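You operate a simulated robot arm through the tools that you are given. There is no shell and no other tool.

You are at the controls of a simulated robot arm. One attempt, no reset.

TASK
Clamp the film's end at the joining plate and park the peg.
Fine: brake off first; the blue clamp holds it; the peg goes back in the purple holder.

Only the result counts: the job must be done as asked and must still hold three seconds after the hand-in. Knocking over, shifting, dropping, spilling or breaking anything else fails it.

THE ROBOT
A 7-joint arm with a fingered hand, fixed in place. Base frame: the origin is at the foot of the arm, x ahead of it, y to its left, z up. Lengths are in m, angles in rad, forces in N, time in s.
With the tool pointing down near the work surface it reaches from about 0.2 to 0.8 m from the base axis. Its first joint turns from -2.897 to 2.897 rad. Payload 4.9 kg.
Tool frame: the origin (TCP) lies between the finger pads and is the grasp point; the fingertips stand 0.032 m ahead of it; z points along the fingers, y is the line along which they close. Largest opening 0.192 m; the body of the gripper starts 0.089 m behind the TCP. The gripper is a hand of 3 fingers: y runs from the thumb to the fingers, the wrist lies at [0, 0, -0.267] in the tool frame, and closing takes about 1.5 s.
Orientation is told as [roll, pitch, yaw] about the base's x, y, z axes, in that order, counted from this pose: with the fingers straight down and closing along the base's y, the tool's x points along the base's -x, its y along +y and its z along -z.

THE INTERFACE
- The arm moves only by the tool arm_command. Its argument "moves" is a list of rows, each a list of 7 numbers: the shift along the tool's x, y, z in m, then the turn, a rotation vector about the tool's x, y, z in rad, then the opening in per cent of the stroke, from 0 (shut) to 100 (fully open). In form: [[dx, dy, dz, wx, wy, wz, jaw], ...]. A call has 1 to 20 rows; each row is the pose to reach, as a shift and turn from the pose commanded when the call began, along the tool's axes at that moment. Each row takes 0.2 s and may step no farther than 0.05 m and 0.15 rad from the row before; otherwise, or with a gripper value out of range, the whole call is refused. Where a pose cannot be reached the arm comes as near as it can. A force on the tool above 40 N (or 10 N above the force at the start of the call, whichever is more), or a blocked arm, ends the call early, and 0.2 s more pass. The fingers move at their own pace (about 0.153 m/s each) and stop on an object; they squeeze with about 29 N. The grip force told is the motor's: it shows also when the fingers shut on nothing. Time passes only in rows, and 0.2 s behind the last, so rows that repeat a pose let the fingers close. The reply holds the time, the measured pose of the TCP, the force on the tool along the base axes, the opening and the grip force, in the units named above and with some noise, with the torque about the TCP (base axes, N m) and any sound that the robot's microphone picked up.
- Cameras (640 x 400 px; columns grow to the right, rows downward): "scene" is fixed at [0.0479, 0.5009, 1.6855]; the picture's right is [-0.59, -0.80, 0.00], its down [-0.60, 0.44, -0.67] and it looks along [0.54, -0.40, -0.74] (base axes); focal length 309 px, centre (320, 200). "wrist" rides on the gripper at [0.08, -0.046, -0.113] in the tool frame; the picture's right is [0.50, 0.87, 0.00], its down [-0.67, 0.39, -0.63] and it looks along [-0.55, 0.32, 0.78] (tool axes); focal length 226 px, centre (320, 200). There is no depth. A picture from a camera that has moved, and an enlarged one, comes with that camera's place and axes in the base frame and with its lens.
- snapshot(camera): a new picture of that camera. No time passes.
- hand_shape(shape): the hand has 3 fingers and takes this shape, open, in about a second: jaw (thumb against the fingers, like two jaws); tri (thumb and two fingers); tip (a fingertip pinch); poke (one finger out to press); point (the index stretched); flat (the hand flat); cup (the hand cupped); fist (a fist). The gripper value then closes the fingers along that shape, each until it touches; the sizes above hold for jaw. It gives what a move gives, with no picture.
- inspect(camera, box): a new picture of the part [left, top, right, bottom] of that camera's present view, enlarged. No time passes.
- sign_off(): hands the job in; it is judged then, once.

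Places have to be worked out from the pictures, the camera data and where the tool is seen. Open the gripper and draw the arm clear of the work before you hand the job in, unless the task says otherwise.

The tools are called after "Emit:" as name(argument=value, ...) on one line, values as JSON. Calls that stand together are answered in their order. arm_command: Moves the arm, as the interface text tells. Its arguments: {"type":"object","properties":{"moves":{"type":"array","items":{"type":"array","items":{"type":"number"}}}},"required":["moves"]} The other tools are called the same way: hand_shape (shape) gives the hand a shape; snapshot (camera) takes a picture; inspect (camera, box) takes an enlarged picture of a part of a camera's view; sign_off () hands the job in.

At the start:

```text
time_s: 0.0
ee_pos: [0.5272, -0.1385, 1.2266]
tcp_rot: [0.0, 0.0, 0.002]
wrist_force: [-0.1, -0.8, 0.8]
torque: [-0.03, 0.02, -0.03]
gripper_width: 0.1916
grasp_force: 0.0
shape: jaw
```

scene: 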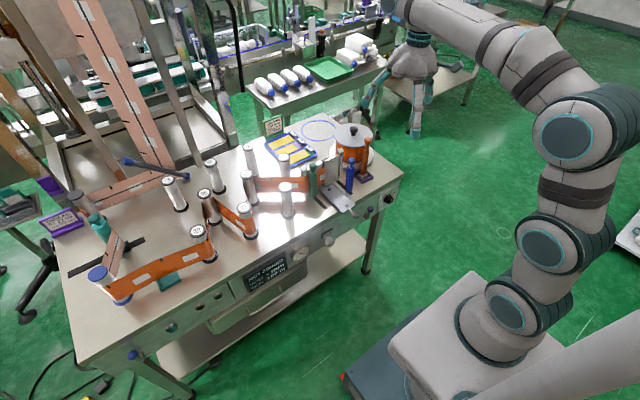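
wrist: 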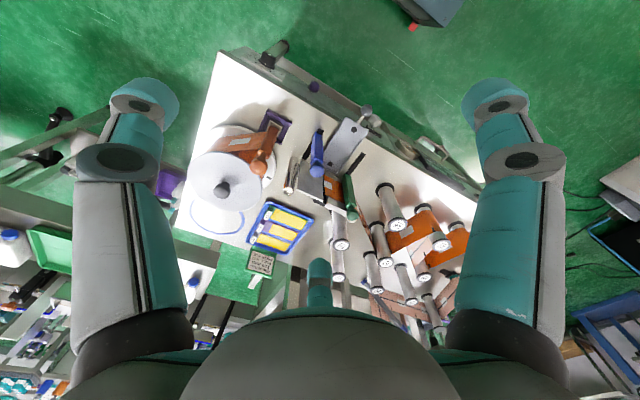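

I start by looking closely at the table in both views to find the film, clamps, brake, peg and holder.

Emit:
inspect(camera="scene", box=[220, 100, 420, 225])

Emit:
inspect(camera="scene", box=[50, 140, 250, 265])

Emit:
inspect(camera="wrist", box=[180, 80, 340, 180])

Emit:
inspect(camera="wrist", box=[260, 120, 480, 257])

```text
3.20 times, centred on (320, 162) of scene
camera zoom: at [0.0479, 0.5009, 1.6855], right [-0.59, -0.8, 0.0], down [-0.6, 0.44, -0.67], along [0.54, -0.4, -0.74], focal length 989 px, centre (320, 320)
```

zoom: 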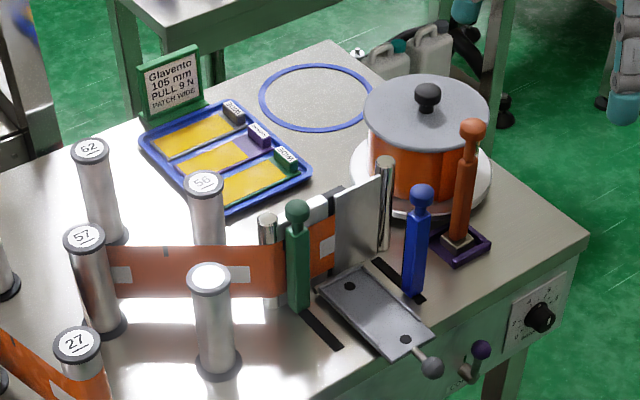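

```text
3.20 times, centred on (150, 202) of scene
camera zoom: at [0.0479, 0.5009, 1.6855], right [-0.59, -0.8, 0.0], down [-0.6, 0.44, -0.67], along [0.54, -0.4, -0.74], focal length 989 px, centre (864, 192)
```

zoom: 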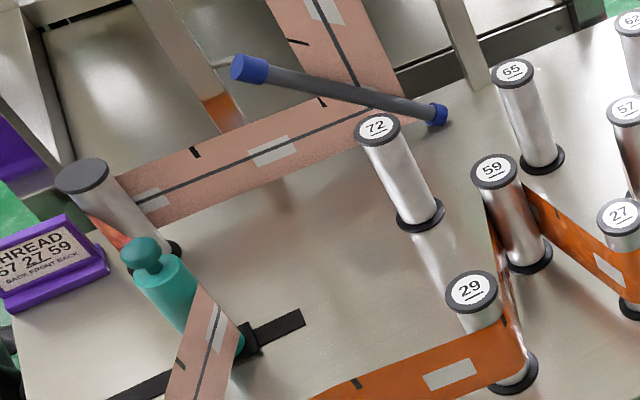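

```text
4.00 times, centred on (260, 130) of wrist
camera zoom: at [0.448, -0.1823, 1.3388], right [-0.5, 0.87, 0.0], down [0.67, 0.39, 0.63], along [0.55, 0.32, -0.78], focal length 904 px, centre (560, 480)
```

zoom: 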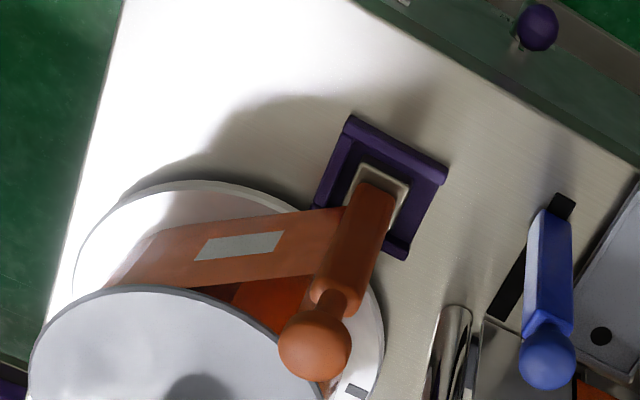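

```text
2.91 times, centred on (370, 188) of wrist
camera zoom: at [0.448, -0.1823, 1.3388], right [-0.5, 0.87, 0.0], down [0.67, 0.39, 0.63], along [0.55, 0.32, -0.78], focal length 658 px, centre (174, 234)
```

zoom: 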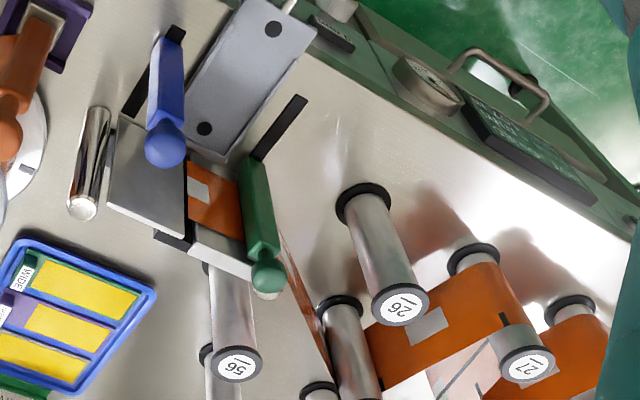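

The film from the roll appears to end on the orange peg standing in the purple holder; the blue clamp is open next to a small plate. I zoom in further on details (panel, levers, card).

Emit:
inspect(camera="scene", box=[310, 120, 410, 182])

Emit:
inspect(camera="scene", box=[240, 180, 400, 300])

Emit:
inspect(camera="scene", box=[290, 160, 370, 220])

Emit:
inspect(camera="scene", box=[260, 110, 330, 170])

```text
6.40 times, centred on (360, 151) of scene
camera zoom: at [0.0479, 0.5009, 1.6855], right [-0.59, -0.8, 0.0], down [-0.6, 0.44, -0.67], along [0.54, -0.4, -0.74], focal length 1979 px, centre (64, 514)
```

zoom: 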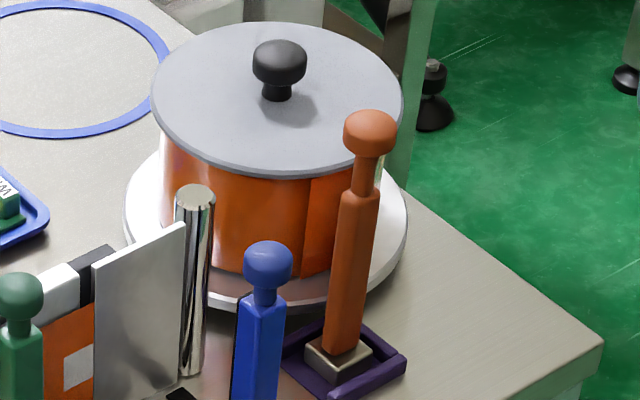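

```text
3.33 times, centred on (320, 240) of scene
camera zoom: at [0.0479, 0.5009, 1.6855], right [-0.59, -0.8, 0.0], down [-0.6, 0.44, -0.67], along [0.54, -0.4, -0.74], focal length 1030 px, centre (320, 67)
```

zoom: 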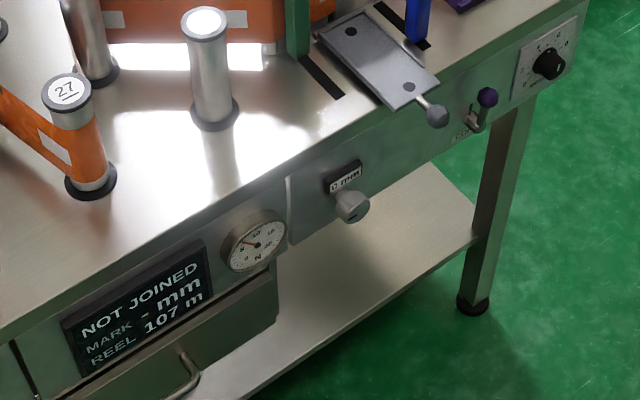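

```text
6.67 times, centred on (330, 190) of scene
camera zoom: at [0.0479, 0.5009, 1.6855], right [-0.59, -0.8, 0.0], down [-0.6, 0.44, -0.67], along [0.54, -0.4, -0.74], focal length 2061 px, centre (253, 267)
```

zoom: 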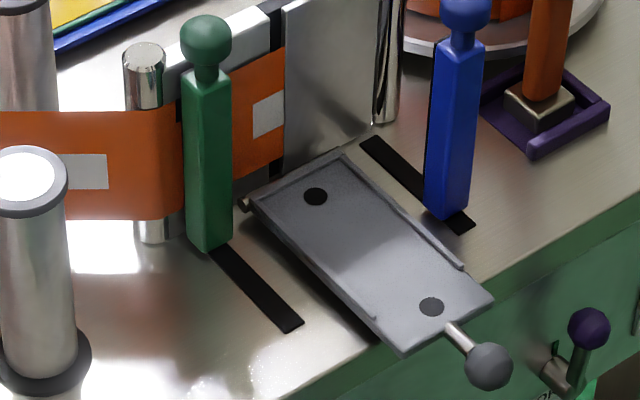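

```text
6.67 times, centred on (295, 140) of scene
camera zoom: at [0.0479, 0.5009, 1.6855], right [-0.59, -0.8, 0.0], down [-0.6, 0.44, -0.67], along [0.54, -0.4, -0.74], focal length 2061 px, centre (487, 600)
```

zoom: 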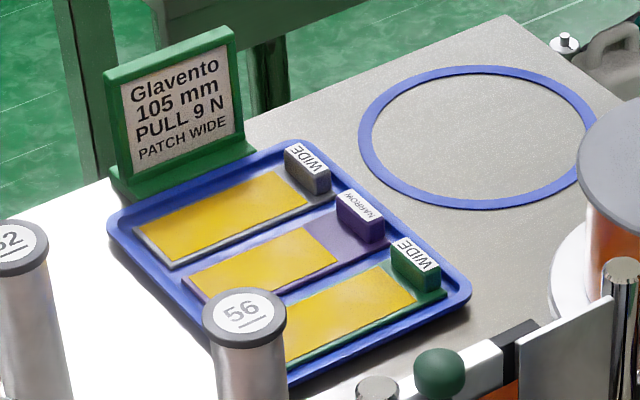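

The table edge lies at about x≈0.58 and the top at z≈0.82; the peg is near (0.67,-0.172), the blue clamp's ball near (0.643,-0.076,0.98). I move back and right a bit to get a closer wrist view of the front panel and the holder.

Emit:
arm_command(moves=[[0.04, -0.028, 0.008, 0, 0, 0, 100], [0.08, -0.055, 0.015, 0, 0, 0, 100], [0.12, -0.083, 0.023, 0, 0, 0, 100], [0.16, -0.11, 0.03, 0, 0, 0, 100]])

Emit:
snapshot(camera="wrist")

Emit:
snapshot(camera="scene")

```text
time_s: 1.0
ee_pos: [0.3643, -0.249, 1.198]
tcp_rot: [0.0, 0.001, 0.0]
wrist_force: [0.2, -0.5, -0.6]
torque: [0.06, -0.01, -0.02]
gripper_width: 0.192
grasp_force: 0.1
shape: jaw
```

```text
taken
camera wrist: at [0.2854, -0.2941, 1.3098], right [-0.5, 0.87, 0.0], down [0.67, 0.39, 0.63], along [0.55, 0.32, -0.78], focal length 226 px, centre (320, 200)
```

wrist: 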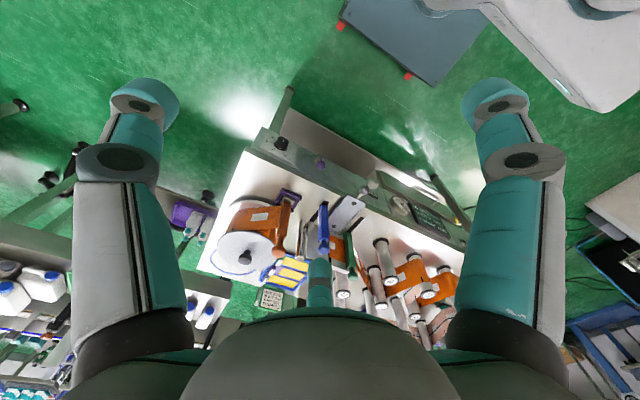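

```text
taken
```

scene: 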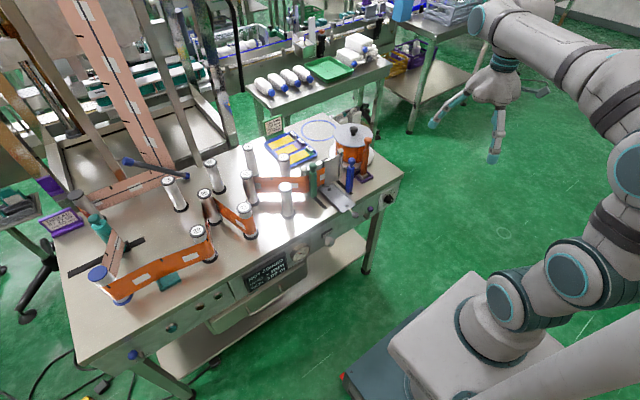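

Panel now visible from above; I enlarge that part.

Emit:
inspect(camera="wrist", box=[240, 110, 400, 210])

Emit:
inspect(camera="wrist", box=[210, 170, 370, 270])

Emit:
inspect(camera="scene", box=[340, 160, 410, 220])

```text
4.00 times, centred on (320, 160) of wrist
camera zoom: at [0.2854, -0.2941, 1.3098], right [-0.5, 0.87, 0.0], down [0.67, 0.39, 0.63], along [0.55, 0.32, -0.78], focal length 904 px, centre (320, 360)
```

zoom: 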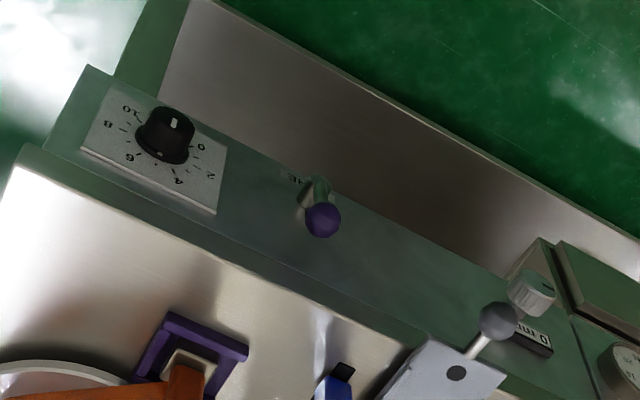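

```text
4.00 times, centred on (290, 220) of wrist
camera zoom: at [0.2854, -0.2941, 1.3098], right [-0.5, 0.87, 0.0], down [0.67, 0.39, 0.63], along [0.55, 0.32, -0.78], focal length 904 px, centre (440, 120)
```

zoom: 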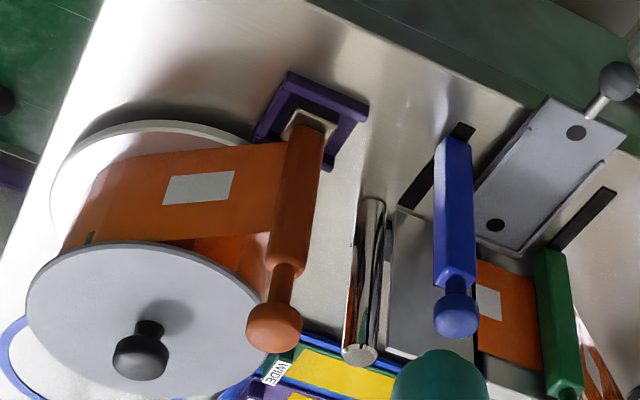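

```text
6.67 times, centred on (375, 190) of scene
camera zoom: at [0.0479, 0.5009, 1.6855], right [-0.59, -0.8, 0.0], down [-0.6, 0.44, -0.67], along [0.54, -0.4, -0.74], focal length 2061 px, centre (-47, 267)
```

zoom: 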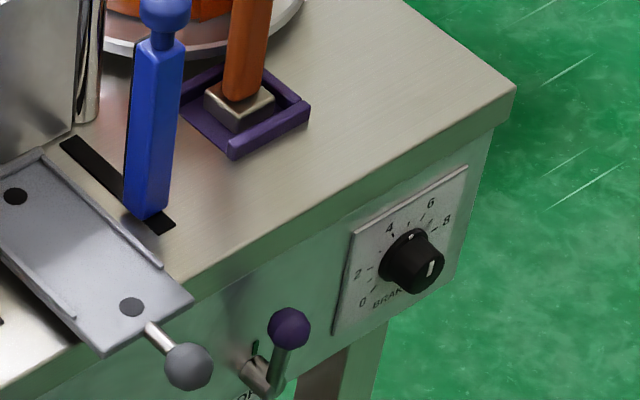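

The dial reads "BRAKE" (0–10), next to a purple-ball lever with an unread label. I tilt the hand about -0.75 rad and lower it to look straight at the panel.

Emit:
arm_command(moves=[[0, 0, 0.04, 0, -0.125, 0, 100], [0, 0, 0.08, 0, -0.25, 0, 100], [0, 0, 0.12, 0, -0.375, 0, 100], [0, 0, 0.16, 0, -0.5, 0, 100], [0, 0, 0.2, 0, -0.625, 0, 100], [0, 0, 0.24, 0, -0.75, 0, 100]])

Emit:
snapshot(camera="wrist")

Emit:
snapshot(camera="scene")

```text
time_s: 2.6
ee_pos: [0.3825, -0.2202, 0.943]
tcp_rot: [0.037, -0.723, 0.049]
wrist_force: [-0.2, 0.2, -0.4]
torque: [0.01, 0.01, -0.02]
gripper_width: 0.192
grasp_force: 0.0
shape: jaw
stopped in row 6: the arm was blocked; the commanded pose is now the measured one
```

```text
taken
camera wrist: at [0.2526, -0.2729, 0.9736], right [-0.44, 0.84, -0.31], down [0.06, 0.37, 0.93], along [0.9, 0.39, -0.21], focal length 226 px, centre (320, 200)
```

wrist: 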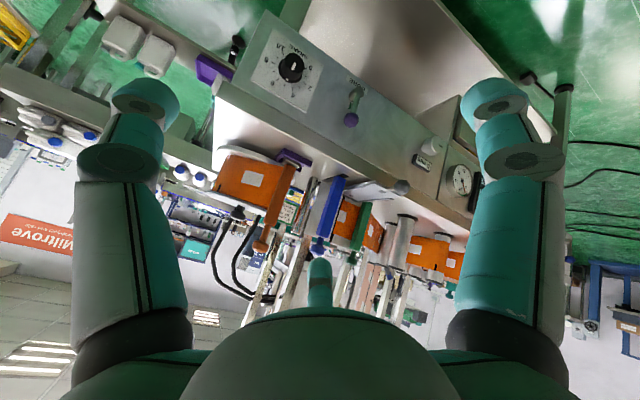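

```text
taken
```

scene: 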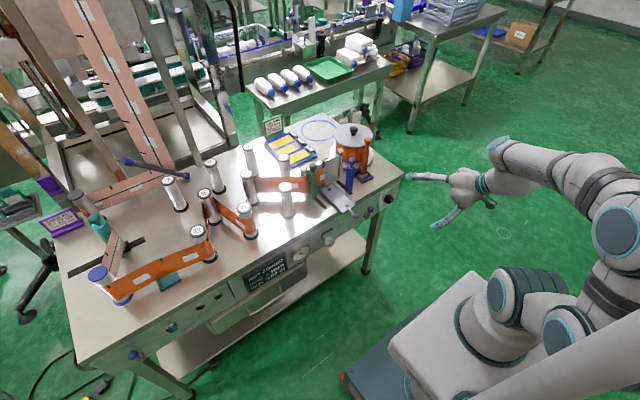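

The arm stopped near a limit but the view onto the panel is good. I enlarge the dial, the lever and the film/peg.

Emit:
inspect(camera="wrist", box=[230, 20, 390, 140])

Emit:
inspect(camera="wrist", box=[200, 130, 400, 270])

Emit:
inspect(camera="wrist", box=[320, 70, 380, 130])

Emit:
inspect(camera="wrist", box=[250, 30, 330, 100])

```text
3.33 times, centred on (310, 80) of wrist
camera zoom: at [0.2526, -0.2729, 0.9736], right [-0.44, 0.84, -0.31], down [0.06, 0.37, 0.93], along [0.9, 0.39, -0.21], focal length 754 px, centre (353, 600)
```

zoom: 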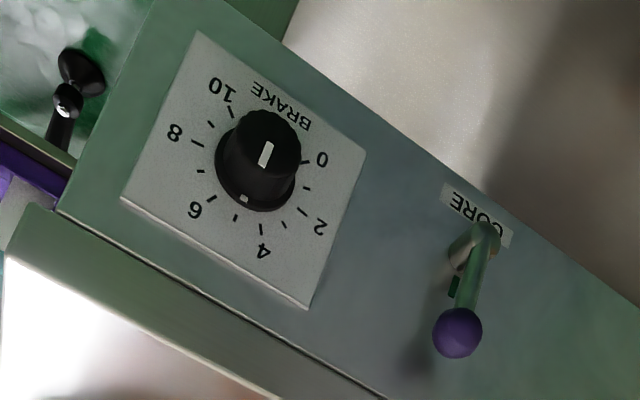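

```text
2.86 times, centred on (300, 200) of wrist
camera zoom: at [0.2526, -0.2729, 0.9736], right [-0.44, 0.84, -0.31], down [0.06, 0.37, 0.93], along [0.9, 0.39, -0.21], focal length 646 px, centre (377, 200)
```

zoom: 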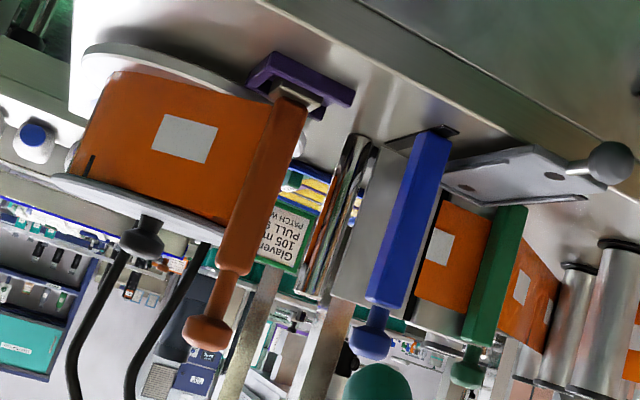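

```text
6.67 times, centred on (350, 100) of wrist
camera zoom: at [0.2526, -0.2729, 0.9736], right [-0.44, 0.84, -0.31], down [0.06, 0.37, 0.93], along [0.9, 0.39, -0.21], focal length 1507 px, centre (120, 867)
```

zoom: 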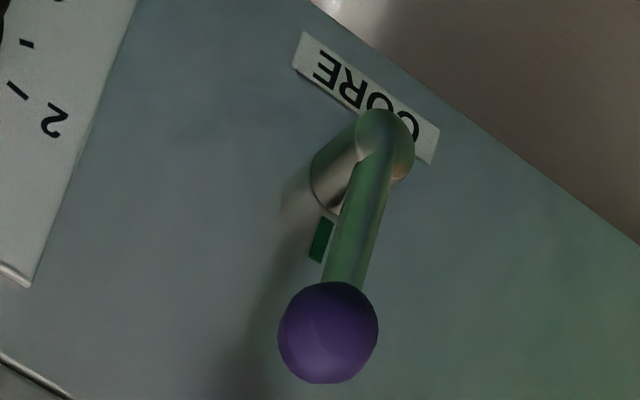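

```text
5.71 times, centred on (290, 65) of wrist
camera zoom: at [0.2526, -0.2729, 0.9736], right [-0.44, 0.84, -0.31], down [0.06, 0.37, 0.93], along [0.9, 0.39, -0.21], focal length 1292 px, centre (491, 971)
```

zoom: 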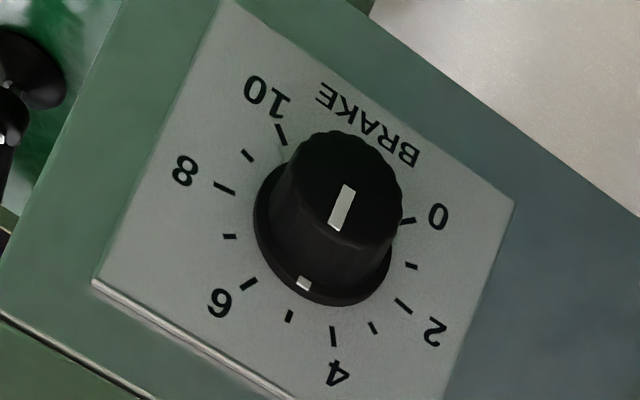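

The dial reads BRAKE at about 5 (0 lies counter-clockwise), and the lever is CORE (a lock for the reel core, not asked). I check the hand's geometry from the scene camera.

Emit:
inspect(camera="scene", box=[390, 130, 550, 240])

Emit:
inspect(camera="scene", box=[380, 130, 640, 400])

```text
3.64 times, centred on (470, 185) of scene
camera zoom: at [0.0479, 0.5009, 1.6855], right [-0.59, -0.8, 0.0], down [-0.6, 0.44, -0.67], along [0.54, -0.4, -0.74], focal length 1124 px, centre (-226, 254)
```

zoom: 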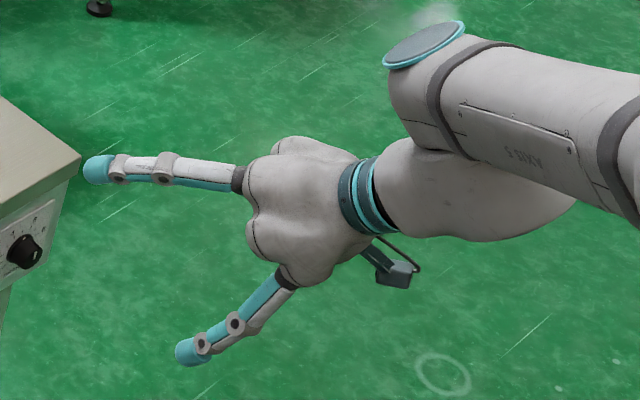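

```text
1.48 times, centred on (510, 265) of scene
camera zoom: at [0.0479, 0.5009, 1.6855], right [-0.59, -0.8, 0.0], down [-0.6, 0.44, -0.67], along [0.54, -0.4, -0.74], focal length 458 px, centre (38, 104)
```

zoom: 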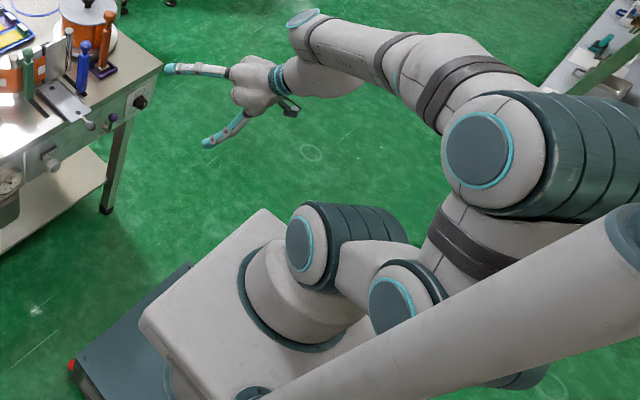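

The hand looks like a radial three-finger hand (thumb at tool -y, two fingers spread at +y). I check what the shapes look like while in free space, starting with the tip pinch.

Emit:
hand_shape(shape="tip")

Emit:
inspect(camera="scene", box=[390, 130, 550, 240])

Emit:
snapshot(camera="wrist")

```text
time_s: 3.5
ee_pos: [0.382, -0.2195, 0.944]
tcp_rot: [0.037, -0.724, 0.049]
wrist_force: [0.1, -0.8, -0.2]
torque: [0.03, -0.02, 0.01]
gripper_width: 0.1921
grasp_force: 0.2
shape: tip
```

```text
3.64 times, centred on (470, 185) of scene
camera zoom: at [0.0479, 0.5009, 1.6855], right [-0.59, -0.8, 0.0], down [-0.6, 0.44, -0.67], along [0.54, -0.4, -0.74], focal length 1124 px, centre (-226, 254)
```

zoom: 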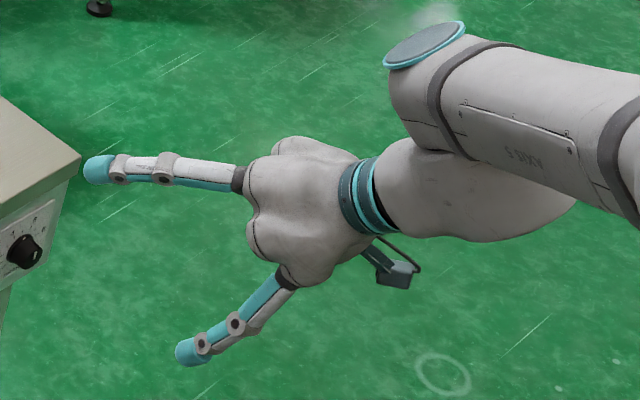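

```text
taken
camera wrist: at [0.2523, -0.273, 0.9736], right [-0.44, 0.85, -0.31], down [0.06, 0.37, 0.93], along [0.9, 0.39, -0.21], focal length 226 px, centre (320, 200)
```

wrist: 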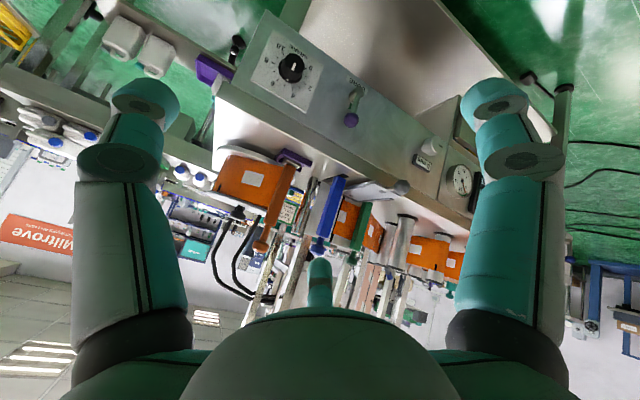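

Open shapes look alike; I close the tip pinch in the air to see how the fingers meet.

Emit:
arm_command(moves=[[0, 0, 0, 0, 0, 0, 30], [0, 0, 0, 0, 0, 0, 30], [0, 0, 0, 0, 0, 0, 30], [0, 0, 0, 0, 0, 0, 30], [0, 0, 0, 0, 0, 0, 30]])

Emit:
inspect(camera="scene", box=[390, 130, 550, 240])

Emit:
snapshot(camera="wrist")

```text
time_s: 4.7
ee_pos: [0.3818, -0.219, 0.9442]
tcp_rot: [0.035, -0.725, 0.05]
wrist_force: [-0.1, -0.2, -0.4]
torque: [-0.01, -0.03, 0.0]
gripper_width: 0.0582
grasp_force: 0.1
shape: tip
```

```text
3.64 times, centred on (470, 185) of scene
camera zoom: at [0.0479, 0.5009, 1.6855], right [-0.59, -0.8, 0.0], down [-0.6, 0.44, -0.67], along [0.54, -0.4, -0.74], focal length 1124 px, centre (-226, 254)
```

zoom: 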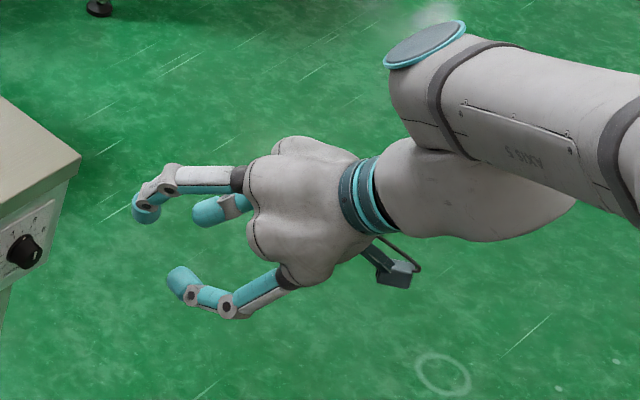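

```text
taken
camera wrist: at [0.2524, -0.2731, 0.9739], right [-0.44, 0.85, -0.31], down [0.06, 0.37, 0.93], along [0.9, 0.39, -0.21], focal length 226 px, centre (320, 200)
```

wrist: 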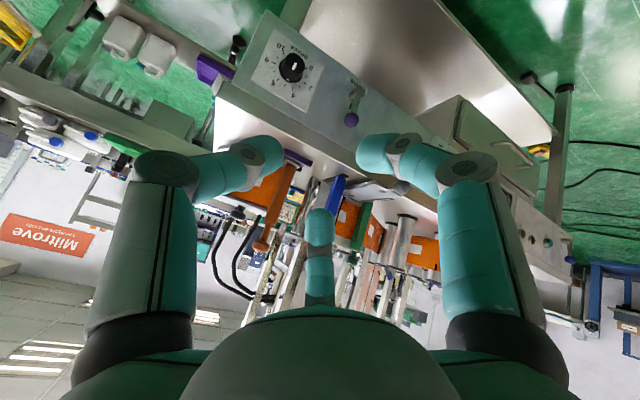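

The fingers curl radially, like a chuck, so a knob is best gripped along its axis. I test whether the arm can tilt further toward horizontal from a slightly higher pose.

Emit:
arm_command(moves=[[0, 0, -0.03, 0, -0.05, 0, 30], [0, 0, -0.06, 0, -0.15, 0, 30], [0, 0, -0.06, 0, -0.28, 0, 30], [0, 0, -0.06, 0, -0.4, 0, 30]])

Emit:
snapshot(camera="scene")

```text
time_s: 5.3
ee_pos: [0.3624, -0.1359, 0.9204]
tcp_rot: [0.269, -0.757, 0.072]
wrist_force: [0.2, 0.0, 0.0]
torque: [0.04, 0.03, 0.01]
gripper_width: 0.0574
grasp_force: 0.1
shape: tip
out of reach, approached as far as the arm can: row 3
stopped in row 3: the arm was blocked; the commanded pose is now the measured one
```

```text
taken
```

scene: 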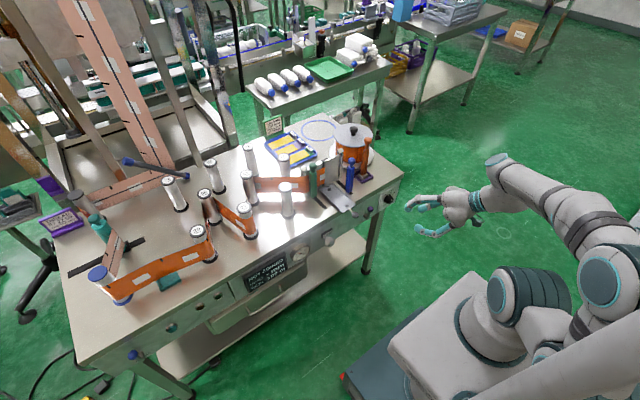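

The limit comes from the folded elbow close to the base; a different wrist route should allow a horizontal approach (roll the tool to the left, then swing it to face the panel). First I return to a tool-down pose further out.

Emit:
arm_command(moves=[[-0.022, -0.0005, -0.0095, 0.0472, 0.1238, 0.0283, 100], [-0.044, -0.001, -0.019, 0.0943, 0.2477, 0.0567, 100], [-0.066, -0.0016, -0.0285, 0.1415, 0.3715, 0.085, 100], [-0.088, -0.0022, -0.038, 0.1887, 0.4953, 0.1133, 100], [-0.11, -0.0028, -0.0475, 0.2358, 0.6192, 0.1417, 100], [-0.132, -0.0033, -0.057, 0.283, 0.743, 0.17, 100], [-0.132, -0.0033, -0.057, 0.283, 0.743, 0.17, 100]])

Emit:
snapshot(camera="scene")

```text
time_s: 7.0
ee_pos: [0.4193, -0.1473, 1.0499]
tcp_rot: [-0.001, 0.001, 0.0]
wrist_force: [-0.6, 0.3, -0.4]
torque: [-0.02, -0.02, -0.03]
gripper_width: 0.1918
grasp_force: 0.0
shape: tip
```

```text
taken
```

scene: 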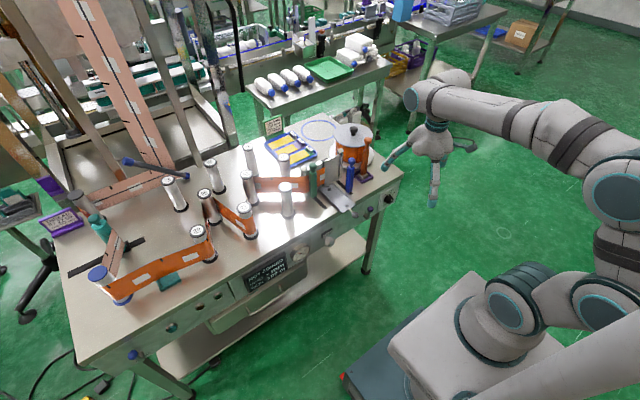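

Back to tool-down at (0.42,-0.15,1.05). Now I roll the tool to point left (+y) while drawing it toward the base.

Emit:
arm_command(moves=[[0.009, 0.006, 0.0045, -0.143, 0, 0, 100], [0.018, 0.012, 0.009, -0.286, 0, 0, 100], [0.027, 0.018, 0.0135, -0.428, 0, 0, 100], [0.036, 0.024, 0.018, -0.571, 0, 0, 100], [0.045, 0.03, 0.0225, -0.714, 0, 0, 100], [0.054, 0.036, 0.027, -0.857, 0, 0, 100], [0.063, 0.042, 0.0315, -1.0, 0, 0, 100], [0.072, 0.048, 0.036, -1.142, 0, 0, 100], [0.081, 0.054, 0.0405, -1.285, 0, 0, 100], [0.09, 0.06, 0.045, -1.428, 0, 0, 100], [0.1, 0.067, 0.05, -1.571, 0, 0, 100]])

Emit:
snapshot(camera="scene")

```text
time_s: 9.3
ee_pos: [0.322, -0.0835, 1.0027]
tcp_rot: [1.572, -0.003, -0.002]
wrist_force: [-0.1, 0.3, -0.1]
torque: [-0.01, 0.03, 0.01]
gripper_width: 0.1917
grasp_force: 0.1
shape: tip
```

```text
taken
```

scene: 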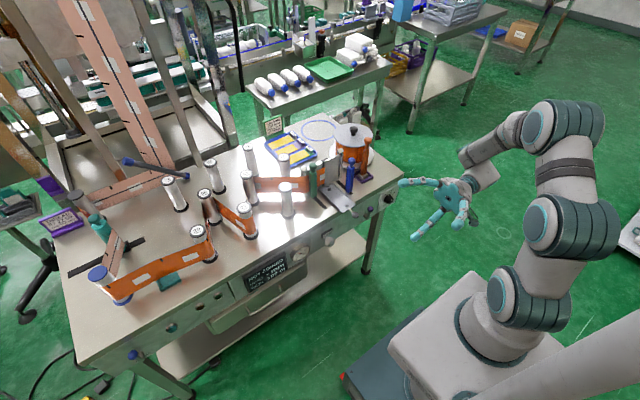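

The tool now points left without trouble. Next I swing it -90° about vertical to face the panel, moving to a pre-grasp pose at about (0.42,-0.248,0.80).

Emit:
arm_command(moves=[[-0.009, -0.018, -0.015, 0, -0.143, 0, 100], [-0.018, -0.036, -0.03, 0, -0.286, 0, 100], [-0.027, -0.055, -0.045, 0, -0.428, 0, 100], [-0.036, -0.073, -0.06, 0, -0.571, 0, 100], [-0.045, -0.091, -0.075, 0, -0.714, 0, 100], [-0.054, -0.109, -0.09, 0, -0.857, 0, 100], [-0.063, -0.127, -0.105, 0, -1.0, 0, 100], [-0.072, -0.145, -0.12, 0, -1.142, 0, 100], [-0.081, -0.164, -0.135, 0, -1.285, 0, 100], [-0.09, -0.182, -0.15, 0, -1.428, 0, 100], [-0.1, -0.2, -0.165, 0, -1.571, 0, 100]])

Emit:
snapshot(camera="scene")

Emit:
snapshot(camera="wrist")

```text
time_s: 11.8
ee_pos: [0.4219, -0.2514, 0.7983]
tcp_rot: [1.57, -0.001, -1.572]
wrist_force: [0.4, 0.0, 0.3]
torque: [0.03, 0.01, -0.01]
gripper_width: 0.1917
grasp_force: 0.0
shape: tip
```

```text
taken
```

scene: 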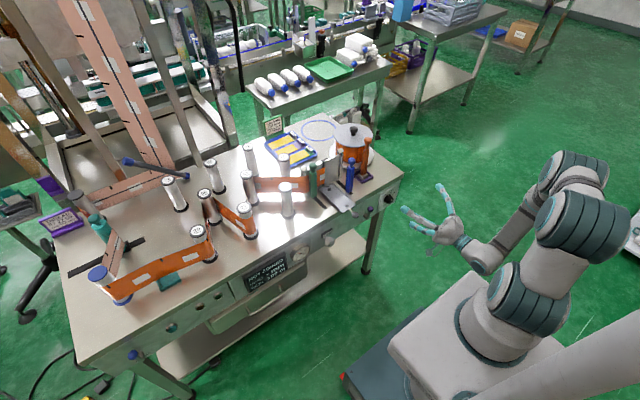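

```text
taken
camera wrist: at [0.3105, -0.1691, 0.7517], right [0.0, 0.5, 0.87], down [-0.63, -0.67, 0.39], along [0.77, -0.55, 0.32], focal length 226 px, centre (320, 200)
```

wrist: 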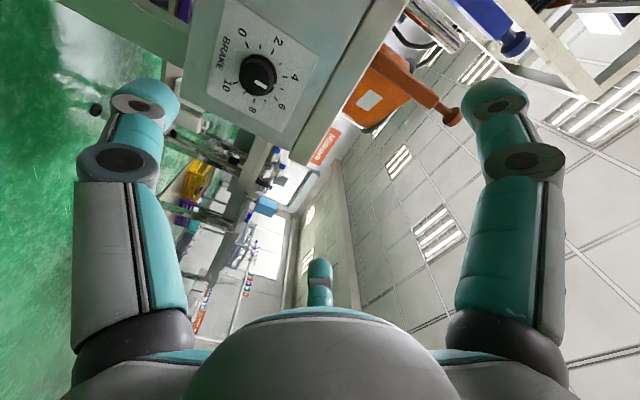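

The horizontal pose works and the wrist camera sees the dial well. I enlarge it to locate the knob and its pointer precisely.

Emit:
inspect(camera="wrist", box=[200, 0, 340, 140])

Emit:
inspect(camera="scene", box=[340, 150, 480, 260])

```text
2.86 times, centred on (270, 70) of wrist
camera zoom: at [0.3105, -0.1691, 0.7517], right [0.0, 0.5, 0.87], down [-0.63, -0.67, 0.39], along [0.77, -0.55, 0.32], focal length 646 px, centre (463, 571)
```

zoom: 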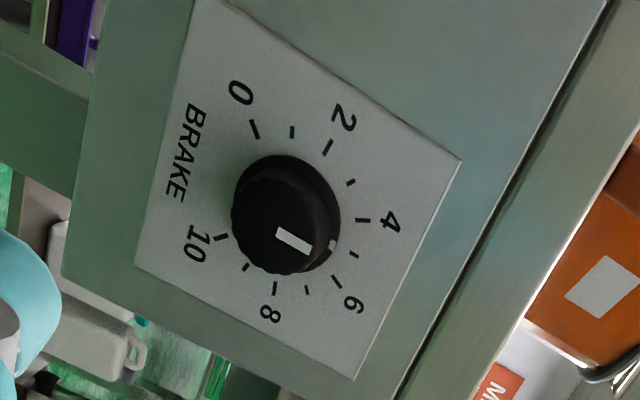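

```text
3.64 times, centred on (410, 205) of scene
camera zoom: at [0.0479, 0.5009, 1.6855], right [-0.59, -0.8, 0.0], down [-0.6, 0.44, -0.67], along [0.54, -0.4, -0.74], focal length 1124 px, centre (-7, 182)
```

zoom: 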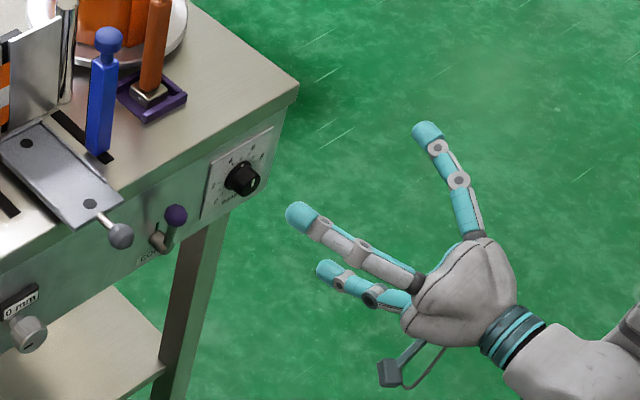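

Two wrist views agree on the cap being at about (0.57,-0.247,0.72). I align the hand with it, still 10 cm off, and half-close the fingers so they clear the CORE lever.

Emit:
arm_command(moves=[[0.001, -0.025, 0.01, 0, 0, 0, 40], [0.002, -0.05, 0.02, 0, 0, 0, 40], [0.004, -0.076, 0.03, 0, 0, 0, 40], [0.004, -0.076, 0.04, 0, 0, 0, 40], [0.004, -0.076, 0.04, 0, 0, 0, 40]])

Emit:
snapshot(camera="wrist")

Emit:
inspect(camera="scene", box=[340, 150, 480, 260])

```text
time_s: 12.9
ee_pos: [0.4623, -0.2443, 0.7238]
tcp_rot: [1.569, -0.001, -1.571]
wrist_force: [1.1, -1.3, -0.2]
torque: [0.0, 0.02, 0.01]
gripper_width: 0.0773
grasp_force: 0.0
shape: tip
```

```text
taken
camera wrist: at [0.3493, -0.1628, 0.6765], right [0.0, 0.5, 0.87], down [-0.63, -0.67, 0.39], along [0.77, -0.55, 0.32], focal length 226 px, centre (320, 200)
```

wrist: 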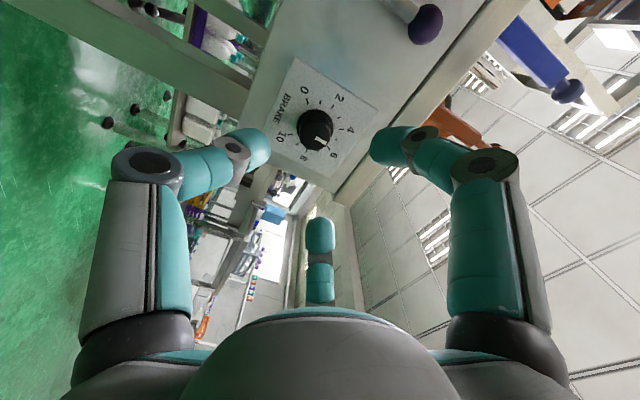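

```text
3.64 times, centred on (410, 205) of scene
camera zoom: at [0.0479, 0.5009, 1.6855], right [-0.59, -0.8, 0.0], down [-0.6, 0.44, -0.67], along [0.54, -0.4, -0.74], focal length 1124 px, centre (-7, 182)
```

zoom: 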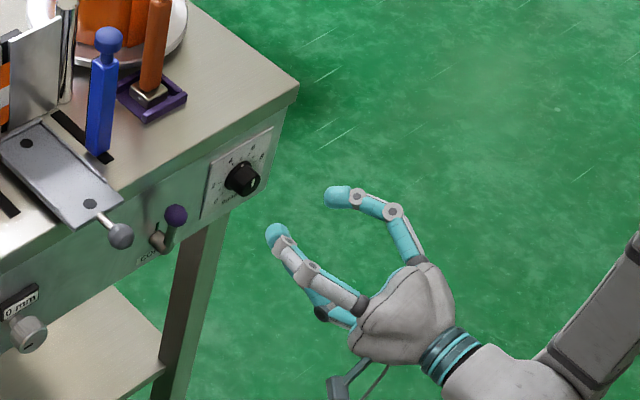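

The knob sits close to the tool-axis line (column 320). I enlarge to check the alignment precisely.

Emit:
inspect(camera="wrist", box=[250, 60, 390, 180])

```text
3.33 times, centred on (320, 120) of wrist
camera zoom: at [0.3493, -0.1628, 0.6765], right [0.0, 0.5, 0.87], down [-0.63, -0.67, 0.39], along [0.77, -0.55, 0.32], focal length 754 px, centre (320, 467)
```

zoom: 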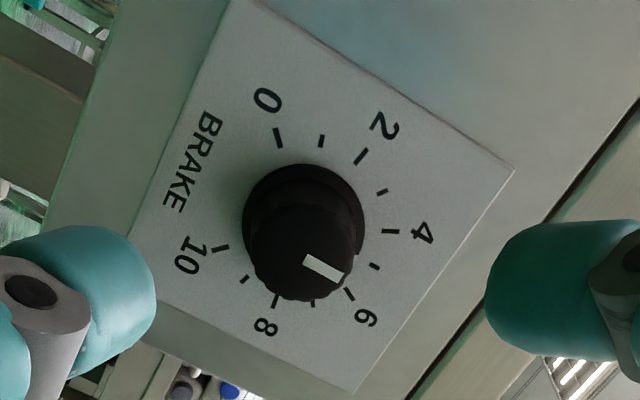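

Cap front at about (0.571,-0.248,0.7185), diameter ≈3 cm, panel face near x≈0.598; BRAKE stands at 5. I first test in free air whether the wrist can turn -2.4 rad about the tool axis.

Emit:
arm_command(moves=[[-0.004, -0.0045, 0, 0, 0, -0.15, 30], [-0.004, -0.0045, 0, 0, 0, -0.3, 30], [-0.004, -0.0045, 0, 0, 0, -0.45, 30], [-0.004, -0.0045, 0, 0, 0, -0.6, 30], [-0.004, -0.0045, 0, 0, 0, -0.75, 30], [-0.004, -0.0045, 0, 0, 0, -0.9, 30], [-0.004, -0.0045, 0, 0, 0, -1.05, 30], [-0.004, -0.0045, 0, 0, 0, -1.2, 30], [-0.004, -0.0045, 0, 0, 0, -1.35, 30], [-0.004, -0.0045, 0, 0, 0, -1.5, 30], [-0.004, -0.0045, 0, 0, 0, -1.65, 30], [-0.004, -0.0045, 0, 0, 0, -1.8, 30], [-0.004, -0.0045, 0, 0, 0, -1.95, 30], [-0.004, -0.0045, 0, 0, 0, -2.1, 30], [-0.004, -0.0045, 0, 0, 0, -2.25, 30], [-0.004, -0.0045, 0, 0, 0, -2.4, 30]])

```text
time_s: 16.0
ee_pos: [0.7695, -0.3527, 0.8788]
tcp_rot: [-0.776, -0.921, 0.578]
wrist_force: [-5.3, -25.6, 9.3]
torque: [1.44, 0.36, 0.35]
gripper_width: 0.0517
grasp_force: 0.1
shape: tip
out of reach, approached as far as the arm can: row 1, 2, 3, 4, 5, 6, 7, 8, 9, 10, 11, 12, 13, 14
stopped in row 15: the force on the tool passed its limit at 86 N (the readings are from after the stop); the commanded pose is now the measured one
```

The arm swung away against a joint limit and touched something at about (0.77,-0.35,0.88). I look at once before doing anything.

Emit:
snapshot(camera="scene")

Emit:
inspect(camera="scene", box=[280, 80, 480, 230])

Emit:
snapshot(camera="wrist")

```text
taken
```

scene: 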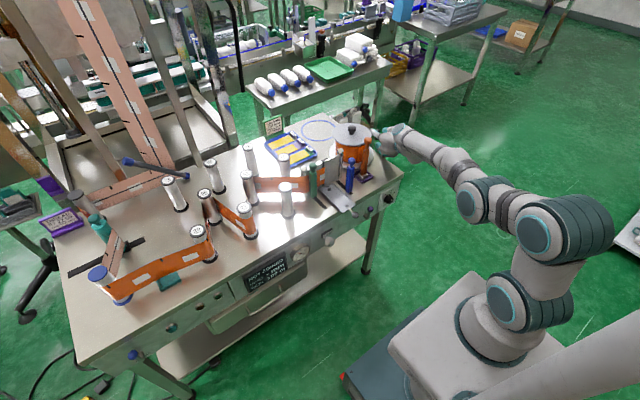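

```text
2.67 times, centred on (380, 155) of scene
camera zoom: at [0.0479, 0.5009, 1.6855], right [-0.59, -0.8, 0.0], down [-0.6, 0.44, -0.67], along [0.54, -0.4, -0.74], focal length 824 px, centre (160, 320)
```

zoom: 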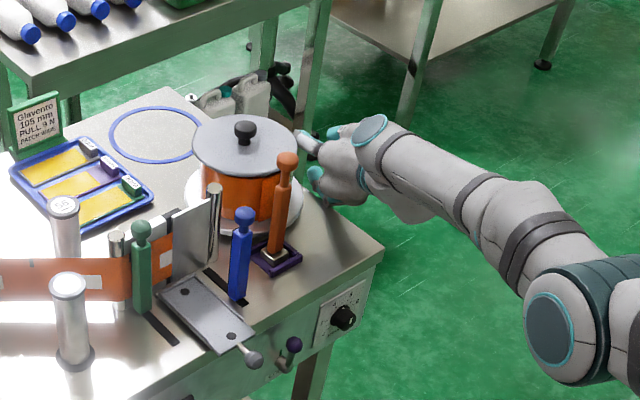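

```text
taken
camera wrist: at [0.6303, -0.3865, 0.8831], right [-0.19, 0.62, -0.77], down [-0.17, 0.75, 0.64], along [0.97, 0.25, -0.03], focal length 226 px, centre (320, 200)
```

wrist: 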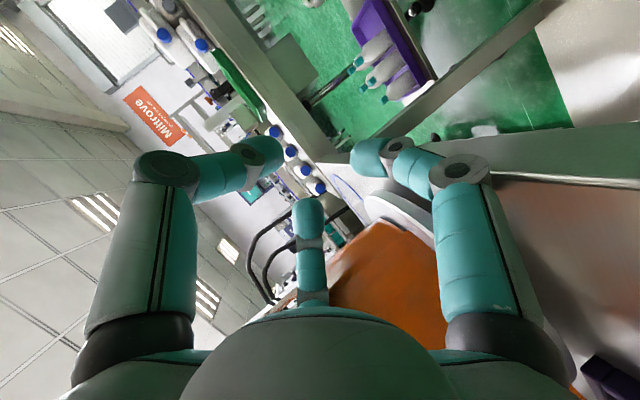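

A force of -25 N in y says the hand leans on something to its left (reel flange or table edge); everything still looks in place. I back off gently to the right and up in a small step.

Emit:
arm_command(moves=[[-0.0012, -0.03, -0.004, 0, 0, 0, 30], [-0.0023, -0.0586, -0.0077, 0, 0, 0, 30]])

Emit:
inspect(camera="scene", box=[280, 80, 480, 230])

Emit:
snapshot(camera="wrist")

```text
time_s: 16.6
ee_pos: [0.7608, -0.397, 0.9036]
tcp_rot: [-0.758, -0.91, 0.57]
wrist_force: [0.4, 0.0, -0.8]
torque: [0.03, 0.0, 0.01]
gripper_width: 0.0575
grasp_force: 0.1
shape: tip
```

```text
2.67 times, centred on (380, 155) of scene
camera zoom: at [0.0479, 0.5009, 1.6855], right [-0.59, -0.8, 0.0], down [-0.6, 0.44, -0.67], along [0.54, -0.4, -0.74], focal length 824 px, centre (160, 320)
```

zoom: 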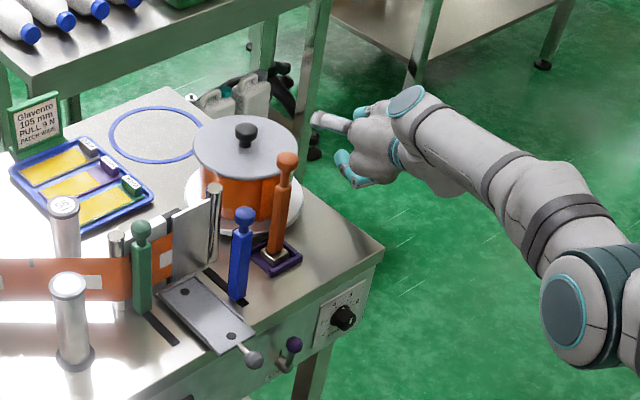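

```text
taken
camera wrist: at [0.6198, -0.4321, 0.9098], right [-0.2, 0.62, -0.76], down [-0.17, 0.74, 0.65], along [0.96, 0.26, -0.05], focal length 226 px, centre (320, 200)
```

wrist: 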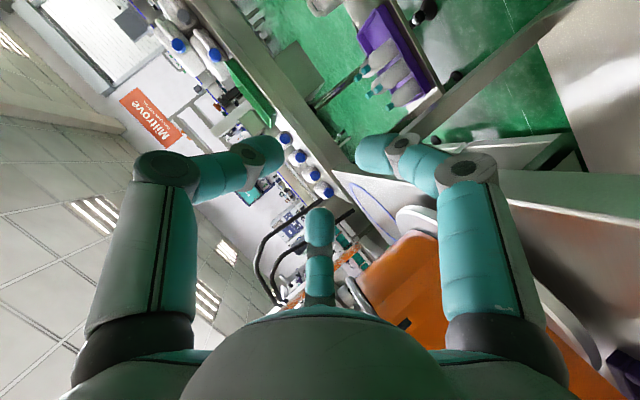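

Free of contact now. I compare the reel, peg and dial areas with the early pictures to be sure that nothing shifted.

Emit:
inspect(camera="scene", box=[310, 120, 410, 182])

Emit:
inspect(camera="scene", box=[340, 160, 410, 220])

```text
6.40 times, centred on (360, 151) of scene
camera zoom: at [0.0479, 0.5009, 1.6855], right [-0.59, -0.8, 0.0], down [-0.6, 0.44, -0.67], along [0.54, -0.4, -0.74], focal length 1979 px, centre (64, 514)
```

zoom: 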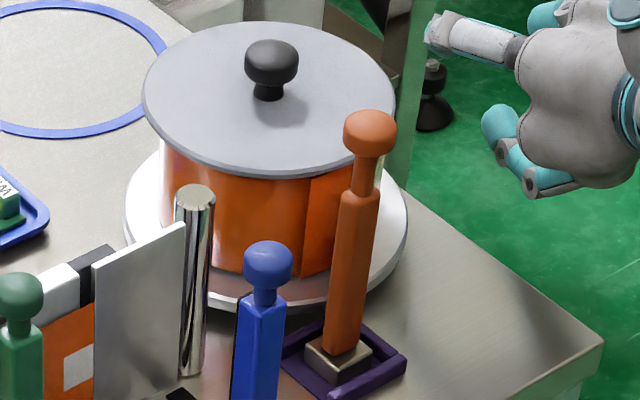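

```text
6.67 times, centred on (375, 190) of scene
camera zoom: at [0.0479, 0.5009, 1.6855], right [-0.59, -0.8, 0.0], down [-0.6, 0.44, -0.67], along [0.54, -0.4, -0.74], focal length 2061 px, centre (-47, 267)
```

zoom: 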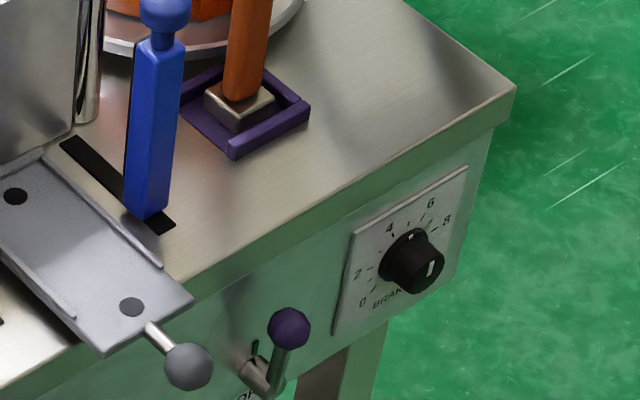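

The reel's grey lid seems to have shifted by roughly 1 px (about 4–5 mm) against the early picture; everything else is unchanged. First I rise clear of the table, then re-examine that.

Emit:
arm_command(moves=[[-0.0397, -0.0212, -0.0216, 0, 0, 0, 30], [-0.0794, -0.0424, -0.0432, 0, 0, 0, 30], [-0.119, -0.0636, -0.0648, 0, 0, 0, 30]])

Emit:
snapshot(camera="wrist")

Emit:
snapshot(camera="scene")

```text
time_s: 17.4
ee_pos: [0.7622, -0.3995, 1.051]
tcp_rot: [-0.758, -0.913, 0.572]
wrist_force: [-0.4, 1.0, -1.5]
torque: [-0.01, -0.16, 0.02]
gripper_width: 0.0574
grasp_force: 0.0
shape: tip
```

```text
taken
camera wrist: at [0.6228, -0.4347, 1.0559], right [-0.2, 0.62, -0.76], down [-0.17, 0.74, 0.65], along [0.96, 0.26, -0.04], focal length 226 px, centre (320, 200)
```

wrist: 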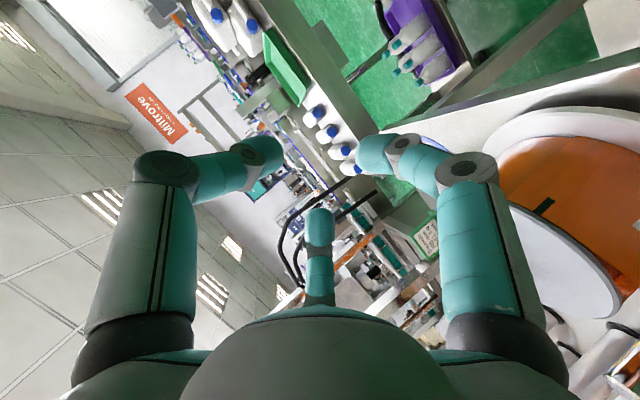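

```text
taken
```

scene: 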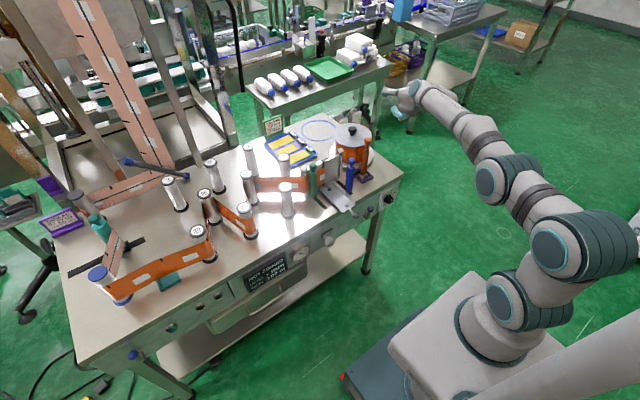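

I now turn the hand back to tool-down while moving to (0.50,-0.25,1.10), above everything on the table.

Emit:
arm_command(moves=[[0.0057, 0.01225, -0.0358, -0.0535, 0.1283, 0.0208, 30], [0.01135, 0.0245, -0.0716, -0.107, 0.2566, 0.0415, 30], [0.017, 0.03675, -0.1074, -0.1605, 0.3849, 0.0623, 30], [0.0227, 0.049, -0.1432, -0.214, 0.5133, 0.083, 30], [0.0284, 0.06125, -0.1789, -0.2675, 0.6416, 0.1038, 30], [0.034, 0.0735, -0.2147, -0.321, 0.7699, 0.1245, 30], [0.0397, 0.08575, -0.2505, -0.3745, 0.8982, 0.1453, 30], [0.0454, 0.098, -0.2863, -0.428, 1.0265, 0.166, 30]])

Emit:
snapshot(camera="wrist")

Emit:
snapshot(camera="scene")

```text
time_s: 19.2
ee_pos: [0.5004, -0.247, 1.1015]
tcp_rot: [-0.004, -0.003, -0.002]
wrist_force: [0.8, 0.1, 0.1]
torque: [0.0, -0.01, -0.01]
gripper_width: 0.0573
grasp_force: 0.0
shape: tip
```

```text
taken
camera wrist: at [0.4223, -0.2905, 1.2135], right [-0.5, 0.87, 0.0], down [0.67, 0.39, 0.63], along [0.55, 0.31, -0.78], focal length 226 px, centre (320, 200)
```

wrist: 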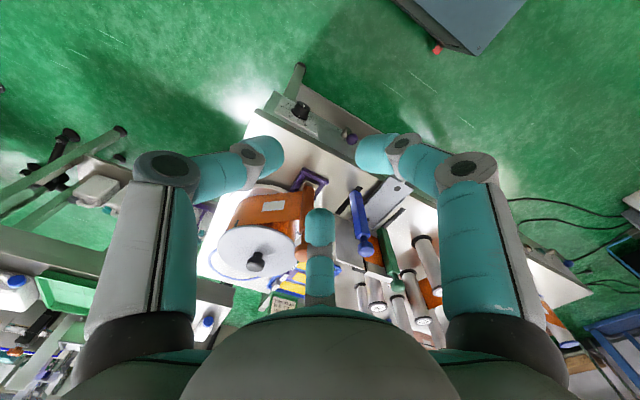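

```text
taken
```

scene: 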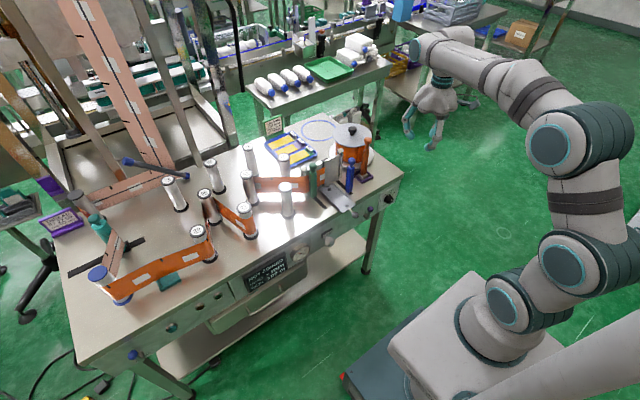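

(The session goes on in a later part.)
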